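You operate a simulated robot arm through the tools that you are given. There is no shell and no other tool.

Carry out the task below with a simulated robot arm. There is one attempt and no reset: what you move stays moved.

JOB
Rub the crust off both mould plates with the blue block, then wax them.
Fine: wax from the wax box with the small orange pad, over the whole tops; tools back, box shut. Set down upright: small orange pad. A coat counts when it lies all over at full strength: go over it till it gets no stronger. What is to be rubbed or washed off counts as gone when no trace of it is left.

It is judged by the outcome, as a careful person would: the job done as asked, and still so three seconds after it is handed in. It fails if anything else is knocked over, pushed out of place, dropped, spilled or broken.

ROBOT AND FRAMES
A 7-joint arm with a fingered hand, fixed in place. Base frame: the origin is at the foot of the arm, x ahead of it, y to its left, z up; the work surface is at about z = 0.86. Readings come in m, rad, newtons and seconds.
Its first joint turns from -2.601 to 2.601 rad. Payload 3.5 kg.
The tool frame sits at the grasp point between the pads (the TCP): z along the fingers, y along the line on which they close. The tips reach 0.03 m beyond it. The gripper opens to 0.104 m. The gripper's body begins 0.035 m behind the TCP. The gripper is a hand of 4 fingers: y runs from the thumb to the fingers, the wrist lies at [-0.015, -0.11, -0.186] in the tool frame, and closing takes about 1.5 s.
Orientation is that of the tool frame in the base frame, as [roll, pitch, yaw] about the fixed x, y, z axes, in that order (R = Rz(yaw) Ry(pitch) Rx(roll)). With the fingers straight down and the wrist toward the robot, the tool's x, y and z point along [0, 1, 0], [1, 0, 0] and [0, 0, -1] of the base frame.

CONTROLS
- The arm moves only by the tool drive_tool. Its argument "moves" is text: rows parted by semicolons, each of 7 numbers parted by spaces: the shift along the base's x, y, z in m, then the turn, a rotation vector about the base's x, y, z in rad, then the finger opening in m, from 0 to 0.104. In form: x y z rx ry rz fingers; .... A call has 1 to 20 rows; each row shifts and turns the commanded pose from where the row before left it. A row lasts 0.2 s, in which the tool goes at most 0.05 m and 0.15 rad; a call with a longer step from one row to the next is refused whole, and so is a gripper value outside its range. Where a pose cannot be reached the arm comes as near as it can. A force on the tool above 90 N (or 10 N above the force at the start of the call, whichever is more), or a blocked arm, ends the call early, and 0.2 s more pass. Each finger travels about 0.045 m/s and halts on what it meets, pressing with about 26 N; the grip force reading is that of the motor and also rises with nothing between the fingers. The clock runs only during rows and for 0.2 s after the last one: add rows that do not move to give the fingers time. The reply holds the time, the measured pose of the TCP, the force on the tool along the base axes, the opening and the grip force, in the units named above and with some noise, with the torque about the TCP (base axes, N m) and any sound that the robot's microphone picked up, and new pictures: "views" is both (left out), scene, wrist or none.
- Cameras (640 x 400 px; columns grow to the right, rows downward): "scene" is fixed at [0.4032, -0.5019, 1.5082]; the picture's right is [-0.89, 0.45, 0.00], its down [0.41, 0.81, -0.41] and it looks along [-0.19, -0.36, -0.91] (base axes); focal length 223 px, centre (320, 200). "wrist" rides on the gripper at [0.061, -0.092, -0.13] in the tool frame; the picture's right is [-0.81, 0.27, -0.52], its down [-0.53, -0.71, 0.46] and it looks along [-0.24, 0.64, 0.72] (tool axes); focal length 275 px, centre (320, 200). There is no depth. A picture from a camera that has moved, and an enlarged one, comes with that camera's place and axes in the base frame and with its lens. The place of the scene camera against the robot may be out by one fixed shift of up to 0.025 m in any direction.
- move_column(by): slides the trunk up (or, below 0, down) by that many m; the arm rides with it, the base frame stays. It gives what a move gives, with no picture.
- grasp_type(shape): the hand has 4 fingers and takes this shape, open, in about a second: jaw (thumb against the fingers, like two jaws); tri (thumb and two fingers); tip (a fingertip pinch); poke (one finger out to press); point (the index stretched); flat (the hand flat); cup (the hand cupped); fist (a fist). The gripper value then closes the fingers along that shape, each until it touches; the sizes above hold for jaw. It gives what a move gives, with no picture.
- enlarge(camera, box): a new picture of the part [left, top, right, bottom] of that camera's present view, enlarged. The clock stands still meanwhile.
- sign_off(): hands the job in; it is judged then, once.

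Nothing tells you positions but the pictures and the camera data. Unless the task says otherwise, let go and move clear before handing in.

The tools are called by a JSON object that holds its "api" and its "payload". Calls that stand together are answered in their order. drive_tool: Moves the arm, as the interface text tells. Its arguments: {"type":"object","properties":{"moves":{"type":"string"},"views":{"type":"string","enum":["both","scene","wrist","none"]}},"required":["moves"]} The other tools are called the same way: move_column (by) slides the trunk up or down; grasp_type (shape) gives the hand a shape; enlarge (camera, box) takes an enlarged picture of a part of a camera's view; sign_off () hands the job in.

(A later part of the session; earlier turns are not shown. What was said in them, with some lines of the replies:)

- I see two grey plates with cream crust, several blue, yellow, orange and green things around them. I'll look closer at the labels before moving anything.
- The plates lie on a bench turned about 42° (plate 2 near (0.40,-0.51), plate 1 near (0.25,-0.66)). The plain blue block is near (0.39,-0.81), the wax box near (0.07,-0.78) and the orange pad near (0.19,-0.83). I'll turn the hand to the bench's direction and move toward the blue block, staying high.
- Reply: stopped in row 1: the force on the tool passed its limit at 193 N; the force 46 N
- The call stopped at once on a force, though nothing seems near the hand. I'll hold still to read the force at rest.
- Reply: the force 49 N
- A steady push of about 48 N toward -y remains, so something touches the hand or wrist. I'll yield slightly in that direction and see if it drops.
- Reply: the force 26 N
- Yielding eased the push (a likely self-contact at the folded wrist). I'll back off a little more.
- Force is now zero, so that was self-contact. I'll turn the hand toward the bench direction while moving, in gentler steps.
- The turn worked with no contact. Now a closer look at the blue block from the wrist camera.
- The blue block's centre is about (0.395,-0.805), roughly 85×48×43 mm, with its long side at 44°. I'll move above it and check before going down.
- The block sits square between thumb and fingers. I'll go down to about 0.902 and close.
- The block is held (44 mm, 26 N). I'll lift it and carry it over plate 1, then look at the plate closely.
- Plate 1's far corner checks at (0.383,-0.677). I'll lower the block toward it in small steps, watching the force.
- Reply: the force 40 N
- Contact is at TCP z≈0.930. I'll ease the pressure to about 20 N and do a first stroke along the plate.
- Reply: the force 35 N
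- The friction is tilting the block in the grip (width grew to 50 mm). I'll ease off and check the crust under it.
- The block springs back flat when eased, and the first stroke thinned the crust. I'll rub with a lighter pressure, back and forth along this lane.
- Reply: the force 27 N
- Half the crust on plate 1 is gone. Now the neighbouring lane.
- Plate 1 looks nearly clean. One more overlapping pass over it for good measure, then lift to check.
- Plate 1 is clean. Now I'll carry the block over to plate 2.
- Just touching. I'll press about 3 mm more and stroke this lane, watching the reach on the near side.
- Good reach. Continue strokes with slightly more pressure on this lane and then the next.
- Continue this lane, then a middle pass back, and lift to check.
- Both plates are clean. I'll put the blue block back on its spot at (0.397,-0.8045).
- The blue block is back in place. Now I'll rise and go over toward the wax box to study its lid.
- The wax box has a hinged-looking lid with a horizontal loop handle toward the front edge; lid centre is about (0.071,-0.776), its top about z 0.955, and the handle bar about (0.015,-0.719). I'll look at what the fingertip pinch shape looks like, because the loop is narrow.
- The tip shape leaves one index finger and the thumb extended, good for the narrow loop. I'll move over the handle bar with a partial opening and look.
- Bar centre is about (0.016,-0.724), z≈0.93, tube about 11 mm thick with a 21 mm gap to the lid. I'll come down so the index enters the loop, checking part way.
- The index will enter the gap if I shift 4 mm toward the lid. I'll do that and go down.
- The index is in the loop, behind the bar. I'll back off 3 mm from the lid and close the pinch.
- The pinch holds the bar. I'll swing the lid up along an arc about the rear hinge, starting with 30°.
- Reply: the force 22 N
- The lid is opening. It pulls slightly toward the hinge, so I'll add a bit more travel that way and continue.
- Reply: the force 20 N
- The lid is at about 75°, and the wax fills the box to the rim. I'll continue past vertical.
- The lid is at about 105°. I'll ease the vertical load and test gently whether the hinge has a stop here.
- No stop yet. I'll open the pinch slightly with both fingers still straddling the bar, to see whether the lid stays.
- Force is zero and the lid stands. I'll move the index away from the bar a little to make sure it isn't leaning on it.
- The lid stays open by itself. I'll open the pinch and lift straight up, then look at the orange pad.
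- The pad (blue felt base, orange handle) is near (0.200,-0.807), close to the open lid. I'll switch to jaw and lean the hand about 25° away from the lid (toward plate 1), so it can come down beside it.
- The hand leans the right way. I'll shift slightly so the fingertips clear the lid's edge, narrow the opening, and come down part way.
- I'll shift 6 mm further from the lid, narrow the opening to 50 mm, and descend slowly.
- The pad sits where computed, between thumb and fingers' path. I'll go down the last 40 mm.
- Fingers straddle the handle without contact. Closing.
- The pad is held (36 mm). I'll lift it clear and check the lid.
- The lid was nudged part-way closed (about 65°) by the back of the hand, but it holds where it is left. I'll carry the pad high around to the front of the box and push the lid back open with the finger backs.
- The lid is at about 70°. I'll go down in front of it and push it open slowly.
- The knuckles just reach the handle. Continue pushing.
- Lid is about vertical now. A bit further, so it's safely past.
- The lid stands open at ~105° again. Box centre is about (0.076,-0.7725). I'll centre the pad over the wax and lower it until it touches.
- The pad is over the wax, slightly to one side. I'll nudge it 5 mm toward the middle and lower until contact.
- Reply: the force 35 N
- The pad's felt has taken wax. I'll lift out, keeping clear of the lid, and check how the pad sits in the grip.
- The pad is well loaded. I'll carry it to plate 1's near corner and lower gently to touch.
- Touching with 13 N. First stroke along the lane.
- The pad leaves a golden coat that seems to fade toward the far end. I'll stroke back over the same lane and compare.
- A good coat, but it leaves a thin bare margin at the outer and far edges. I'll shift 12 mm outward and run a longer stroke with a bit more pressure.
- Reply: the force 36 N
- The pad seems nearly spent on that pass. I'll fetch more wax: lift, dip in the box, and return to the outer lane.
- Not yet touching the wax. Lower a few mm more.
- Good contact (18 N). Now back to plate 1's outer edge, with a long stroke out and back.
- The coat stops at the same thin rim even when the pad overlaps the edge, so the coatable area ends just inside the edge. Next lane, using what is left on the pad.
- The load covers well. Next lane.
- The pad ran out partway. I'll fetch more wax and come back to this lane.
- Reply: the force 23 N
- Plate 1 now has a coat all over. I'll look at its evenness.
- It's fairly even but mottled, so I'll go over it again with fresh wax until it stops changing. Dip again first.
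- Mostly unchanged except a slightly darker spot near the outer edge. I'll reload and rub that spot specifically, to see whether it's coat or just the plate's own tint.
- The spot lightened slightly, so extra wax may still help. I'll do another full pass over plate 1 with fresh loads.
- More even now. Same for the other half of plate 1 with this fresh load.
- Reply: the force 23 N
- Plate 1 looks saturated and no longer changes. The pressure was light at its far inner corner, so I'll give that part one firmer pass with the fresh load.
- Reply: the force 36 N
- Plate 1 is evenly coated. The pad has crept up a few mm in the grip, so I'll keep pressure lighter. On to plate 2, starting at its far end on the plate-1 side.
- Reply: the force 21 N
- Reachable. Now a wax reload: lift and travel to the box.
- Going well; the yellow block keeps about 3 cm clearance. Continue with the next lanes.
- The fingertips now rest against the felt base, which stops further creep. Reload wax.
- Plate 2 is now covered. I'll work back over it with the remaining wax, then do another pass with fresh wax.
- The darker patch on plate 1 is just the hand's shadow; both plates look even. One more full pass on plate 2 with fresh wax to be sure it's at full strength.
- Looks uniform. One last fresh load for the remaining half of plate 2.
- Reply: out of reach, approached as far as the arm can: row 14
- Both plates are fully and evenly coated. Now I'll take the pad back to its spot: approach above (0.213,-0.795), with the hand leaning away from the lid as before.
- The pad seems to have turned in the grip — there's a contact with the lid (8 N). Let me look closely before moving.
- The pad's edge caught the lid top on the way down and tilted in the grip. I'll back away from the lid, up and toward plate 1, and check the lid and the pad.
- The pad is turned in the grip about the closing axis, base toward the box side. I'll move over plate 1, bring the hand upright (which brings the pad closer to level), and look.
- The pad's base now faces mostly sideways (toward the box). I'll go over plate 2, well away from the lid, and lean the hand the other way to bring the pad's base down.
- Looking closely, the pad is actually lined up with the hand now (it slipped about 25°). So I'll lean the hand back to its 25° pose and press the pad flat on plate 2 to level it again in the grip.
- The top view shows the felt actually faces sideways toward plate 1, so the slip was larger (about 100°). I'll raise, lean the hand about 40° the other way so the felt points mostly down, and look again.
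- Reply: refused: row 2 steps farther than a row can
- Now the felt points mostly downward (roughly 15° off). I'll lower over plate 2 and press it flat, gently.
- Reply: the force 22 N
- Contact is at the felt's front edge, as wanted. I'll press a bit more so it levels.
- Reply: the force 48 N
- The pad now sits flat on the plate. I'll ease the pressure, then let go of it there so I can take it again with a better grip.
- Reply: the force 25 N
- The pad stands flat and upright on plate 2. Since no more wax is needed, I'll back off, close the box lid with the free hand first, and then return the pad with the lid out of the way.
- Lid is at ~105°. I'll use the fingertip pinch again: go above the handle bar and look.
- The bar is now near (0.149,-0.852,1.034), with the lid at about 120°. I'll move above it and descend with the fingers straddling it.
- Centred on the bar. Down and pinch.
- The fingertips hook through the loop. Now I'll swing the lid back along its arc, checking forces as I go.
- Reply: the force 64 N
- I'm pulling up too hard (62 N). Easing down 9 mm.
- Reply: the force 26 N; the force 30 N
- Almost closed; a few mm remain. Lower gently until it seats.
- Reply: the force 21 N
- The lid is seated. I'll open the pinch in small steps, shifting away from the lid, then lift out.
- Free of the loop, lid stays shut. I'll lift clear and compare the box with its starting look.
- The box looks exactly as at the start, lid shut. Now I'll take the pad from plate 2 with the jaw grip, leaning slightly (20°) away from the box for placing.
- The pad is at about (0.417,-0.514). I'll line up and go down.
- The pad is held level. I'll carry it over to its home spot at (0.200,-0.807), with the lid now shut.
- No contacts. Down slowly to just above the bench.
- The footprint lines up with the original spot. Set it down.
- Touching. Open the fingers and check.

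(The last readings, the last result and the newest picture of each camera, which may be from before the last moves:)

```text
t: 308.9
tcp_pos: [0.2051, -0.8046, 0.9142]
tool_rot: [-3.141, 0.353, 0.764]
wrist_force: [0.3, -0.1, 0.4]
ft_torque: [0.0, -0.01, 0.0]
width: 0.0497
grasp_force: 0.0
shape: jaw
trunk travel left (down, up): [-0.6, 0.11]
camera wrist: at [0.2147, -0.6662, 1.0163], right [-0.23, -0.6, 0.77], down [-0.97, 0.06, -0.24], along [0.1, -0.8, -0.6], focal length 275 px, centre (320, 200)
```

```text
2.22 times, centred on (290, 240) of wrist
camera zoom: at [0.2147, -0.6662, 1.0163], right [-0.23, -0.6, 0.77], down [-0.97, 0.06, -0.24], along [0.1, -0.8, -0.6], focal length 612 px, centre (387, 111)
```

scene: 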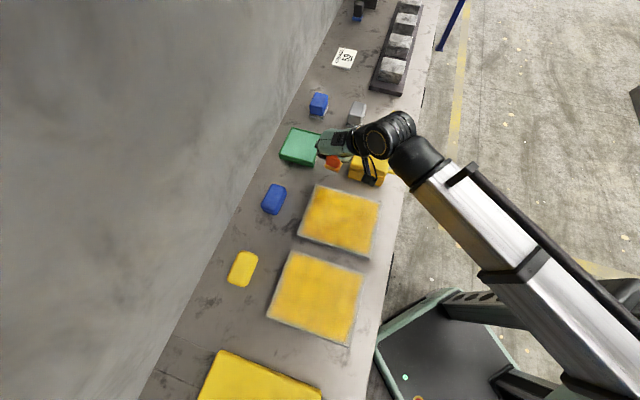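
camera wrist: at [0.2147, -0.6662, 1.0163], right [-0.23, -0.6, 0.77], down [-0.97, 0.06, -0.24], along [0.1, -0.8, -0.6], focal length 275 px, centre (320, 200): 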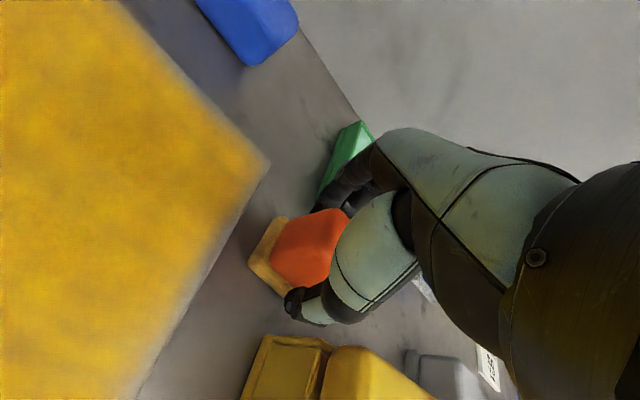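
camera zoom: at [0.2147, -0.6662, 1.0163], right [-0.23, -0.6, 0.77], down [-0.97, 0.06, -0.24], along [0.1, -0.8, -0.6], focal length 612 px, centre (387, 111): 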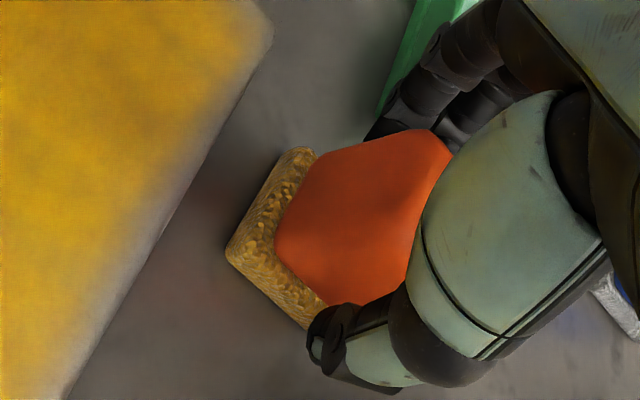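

Released; the pad stands flat. I'll lift straight up along the finger direction and move clear.

{"api": "drive_tool", "payload": {"moves": "0.002 0.002 0.01 0 0 0 0.052; 0.004 0.004 0.02 0 0 0 0.055; 0.006 0.006 0.03 0 0 0 0.058; 0.006 0.006 0.04 0 0 0 0.06; 0 0 0.045 0 0 0 0.06; 0 0 0.045 0 0 0 0.06; 0.02 0.03 0.02 0.0813 -0.0837 0 0.06; 0.02 0.04 0 0.0813 -0.0837 0 0.06; 0.02 0.04 0 0.0813 -0.0837 0 0.06; 0.02 0.04 0 0 0 0 0.06; 0 0 0 0 0 0 0.06", "views": "both"}}

{"api": "enlarge", "payload": {"camera": "scene", "box": [220, 80, 420, 205]}}

{"api": "enlarge", "payload": {"camera": "scene", "box": [310, 145, 370, 195]}}

{"api": "enlarge", "payload": {"camera": "scene", "box": [200, 170, 410, 360]}}

```text
t: 311.3
tcp_pos: [0.3048, -0.6352, 1.1226]
tool_rot: [-3.137, 0.001, 0.764]
wrist_force: [-0.1, -0.8, 0.0]
ft_torque: [0.02, 0.01, -0.01]
width: 0.0597
grasp_force: 0.2
shape: jaw
trunk travel left (down, up): [-0.6, 0.11]
camera wrist: at [0.2847, -0.5256, 1.2537], right [-0.39, -0.76, 0.52], down [-0.88, 0.15, -0.45], along [0.27, -0.63, -0.73], focal length 275 px, centre (320, 200)
```

scene: 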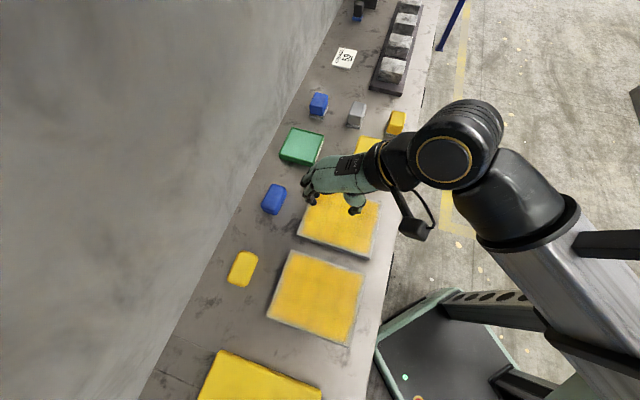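
wrist: 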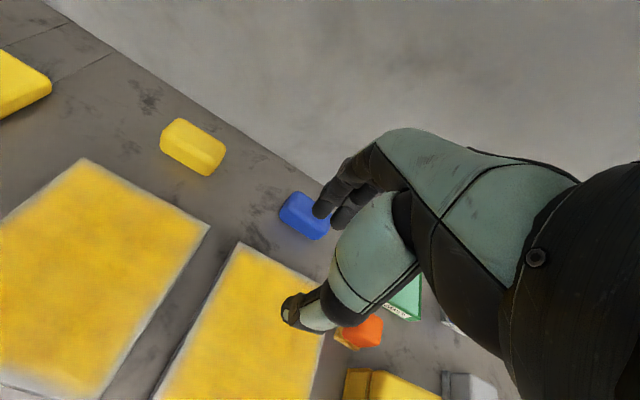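

```text
3.20 times, centred on (320, 142) of scene
camera zoom: at [0.4032, -0.5019, 1.5082], right [-0.89, 0.45, 0.0], down [0.41, 0.81, -0.41], along [-0.19, -0.36, -0.91], focal length 714 px, centre (320, 384)
```

zoom: 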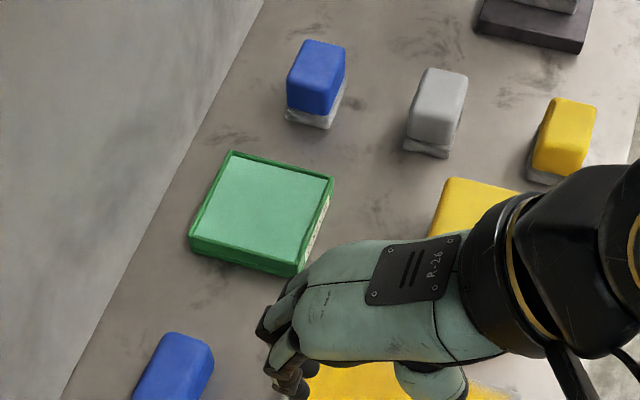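

```text
8.00 times, centred on (340, 170) of scene
camera zoom: at [0.4032, -0.5019, 1.5082], right [-0.89, 0.45, 0.0], down [0.41, 0.81, -0.41], along [-0.19, -0.36, -0.91], focal length 1784 px, centre (160, 440)
```

zoom: 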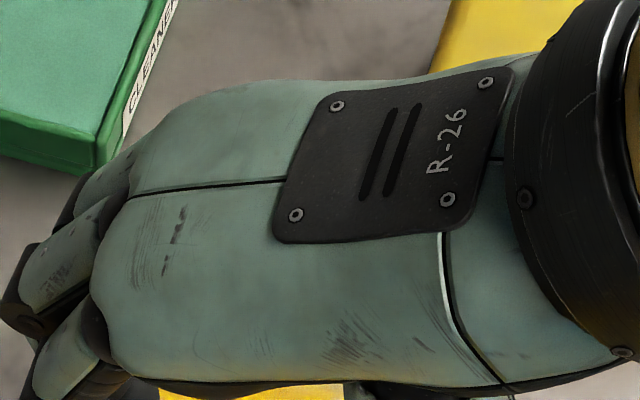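

```text
2.11 times, centred on (305, 265) of scene
camera zoom: at [0.4032, -0.5019, 1.5082], right [-0.89, 0.45, 0.0], down [0.41, 0.81, -0.41], along [-0.19, -0.36, -0.91], focal length 470 px, centre (352, 63)
```

zoom: 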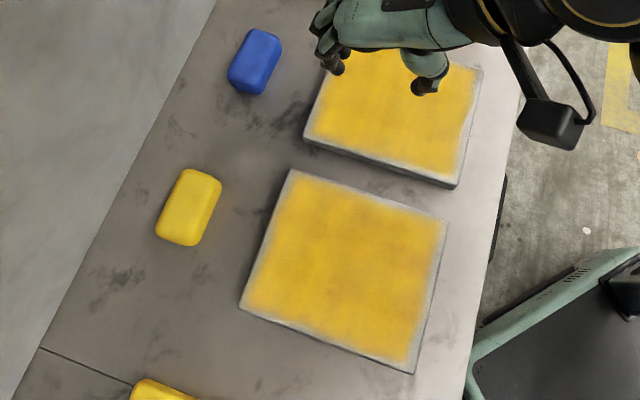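

Plate 2's coat is intact. I'll move the hand away from the view to check the pad, box and plate 1.

{"api": "drive_tool", "payload": {"moves": "0.03 0.025 0.03 0 0 0 0.06; 0.035 0.025 0.02 0 0 0 0.06; 0.035 0.025 0 0 0 0 0.06; 0.035 0.025 0 0 0 0 0.06; 0.035 0.025 0 0 0 0 0.06; 0 0 0 0 0 0 0.06", "views": "both"}}

{"api": "enlarge", "payload": {"camera": "scene", "box": [310, 145, 370, 195]}}

{"api": "enlarge", "payload": {"camera": "scene", "box": [220, 80, 420, 205]}}

{"api": "enlarge", "payload": {"camera": "scene", "box": [290, 175, 400, 265]}}

```text
t: 312.7
tcp_pos: [0.4755, -0.5104, 1.1763]
tool_rot: [-3.139, 0.004, 0.763]
wrist_force: [-1.0, -0.1, -0.9]
ft_torque: [-0.02, 0.03, 0.03]
width: 0.0598
grasp_force: 0.0
shape: jaw
trunk travel left (down, up): [-0.6, 0.11]
camera wrist: at [0.4561, -0.401, 1.3076], right [-0.39, -0.76, 0.52], down [-0.88, 0.15, -0.45], along [0.27, -0.63, -0.73], focal length 275 px, centre (320, 200)
```

scene: 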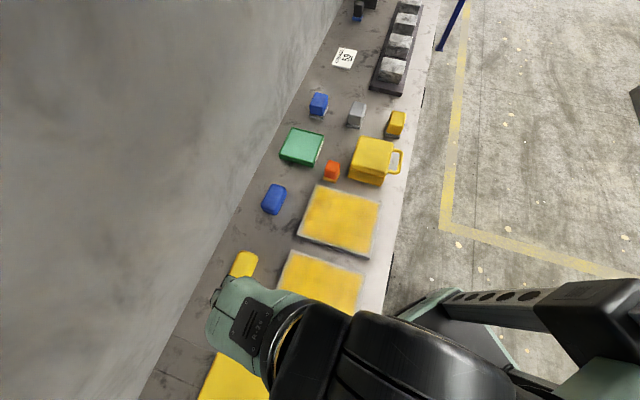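
wrist: 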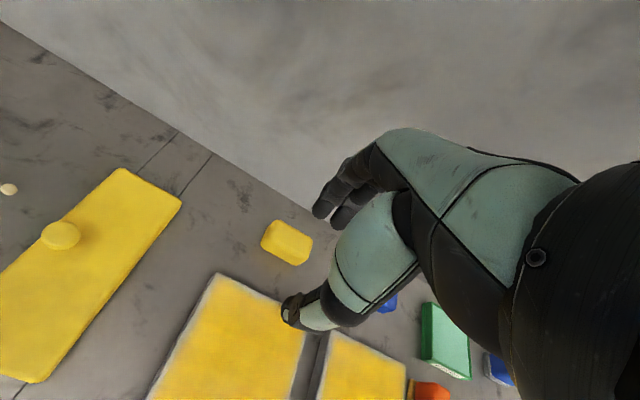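

```text
8.00 times, centred on (340, 170) of scene
camera zoom: at [0.4032, -0.5019, 1.5082], right [-0.89, 0.45, 0.0], down [0.41, 0.81, -0.41], along [-0.19, -0.36, -0.91], focal length 1784 px, centre (160, 440)
```

zoom: 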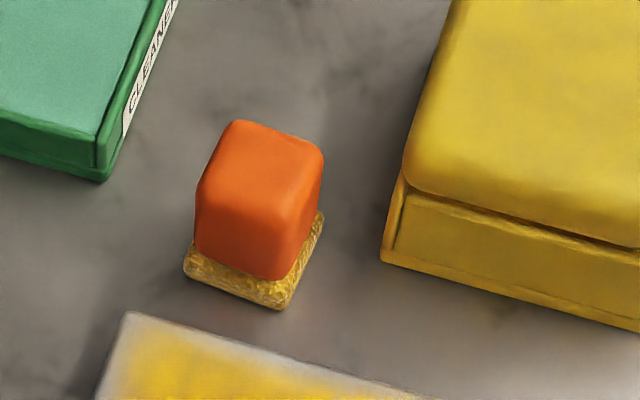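

```text
3.20 times, centred on (320, 142) of scene
camera zoom: at [0.4032, -0.5019, 1.5082], right [-0.89, 0.45, 0.0], down [0.41, 0.81, -0.41], along [-0.19, -0.36, -0.91], focal length 714 px, centre (320, 384)
```

zoom: 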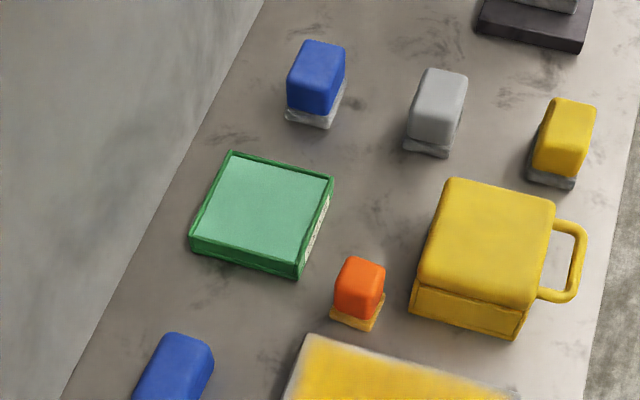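

```text
4.44 times, centred on (345, 220) of scene
camera zoom: at [0.4032, -0.5019, 1.5082], right [-0.89, 0.45, 0.0], down [0.41, 0.81, -0.41], along [-0.19, -0.36, -0.91], focal length 991 px, centre (209, 111)
```

zoom: 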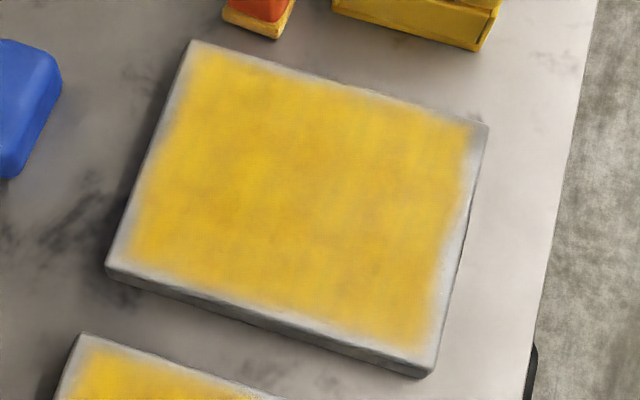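

The pad stands on its original spot. I'll double-check the lid's closure against an early picture, and check the front from the same crop.

{"api": "enlarge", "payload": {"camera": "scene", "box": [350, 110, 450, 190]}}

{"api": "enlarge", "payload": {"camera": "scene", "box": [330, 90, 450, 200]}}

```text
5.00 times, centred on (400, 150) of scene
camera zoom: at [0.4032, -0.5019, 1.5082], right [-0.89, 0.45, 0.0], down [0.41, 0.81, -0.41], along [-0.19, -0.36, -0.91], focal length 1115 px, centre (-80, 450)
```

zoom: 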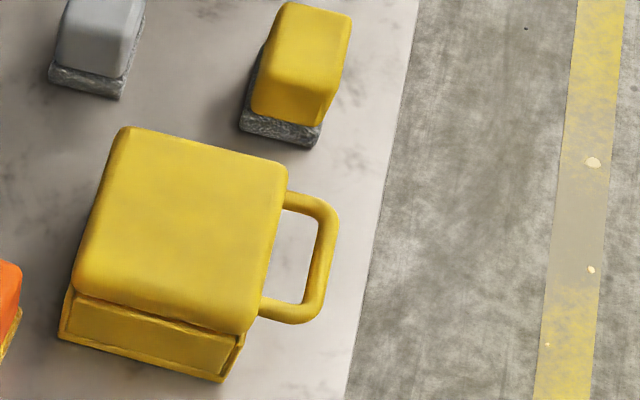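

```text
3.64 times, centred on (390, 145) of scene
camera zoom: at [0.4032, -0.5019, 1.5082], right [-0.89, 0.45, 0.0], down [0.41, 0.81, -0.41], along [-0.19, -0.36, -0.91], focal length 811 px, centre (66, 400)
```

zoom: 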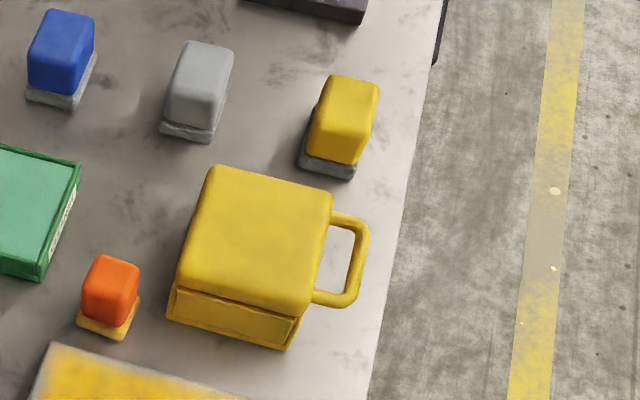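

Everything checks out: both plates are free of crust and evenly waxed. The blue block and the orange pad are back on their spots with the pad upright, the wax box is shut, and nothing else has moved. The hand is clear, so I'm handing in.

{"api": "sign_off", "payload": {}}

```text
The job is handed in.
```

The job is handed in: both mould plates have had the crust rubbed off with the blue block and then been waxed. No result came back after hand-in.

- **Crust:** no trace was left on either plate in the pictures after rubbing.
- **Wax:** I went over both plates repeatedly with fresh wax until the coat looked even and stopped changing. A rim of about 8–10 mm at the edges stayed bare even when the pad overlapped the edge. I took that to be where the coatable area ends, but I couldn't confirm it.
- **Tools and box:** the blue block and the orange pad are back where they started, with the pad standing upright. The wax box is shut and looks the same as in the early pictures. Nothing else appears to have moved.

**Mishap:** while I was bringing the pad back, its edge caught the open lid and it turned in the grip. I pressed it level on plate 2, left it standing there while I closed the box, then picked it up again and put it back. Plate 2's coat still looked intact afterwards. The pad's felt still has wax on it, including where it rests on the bench.
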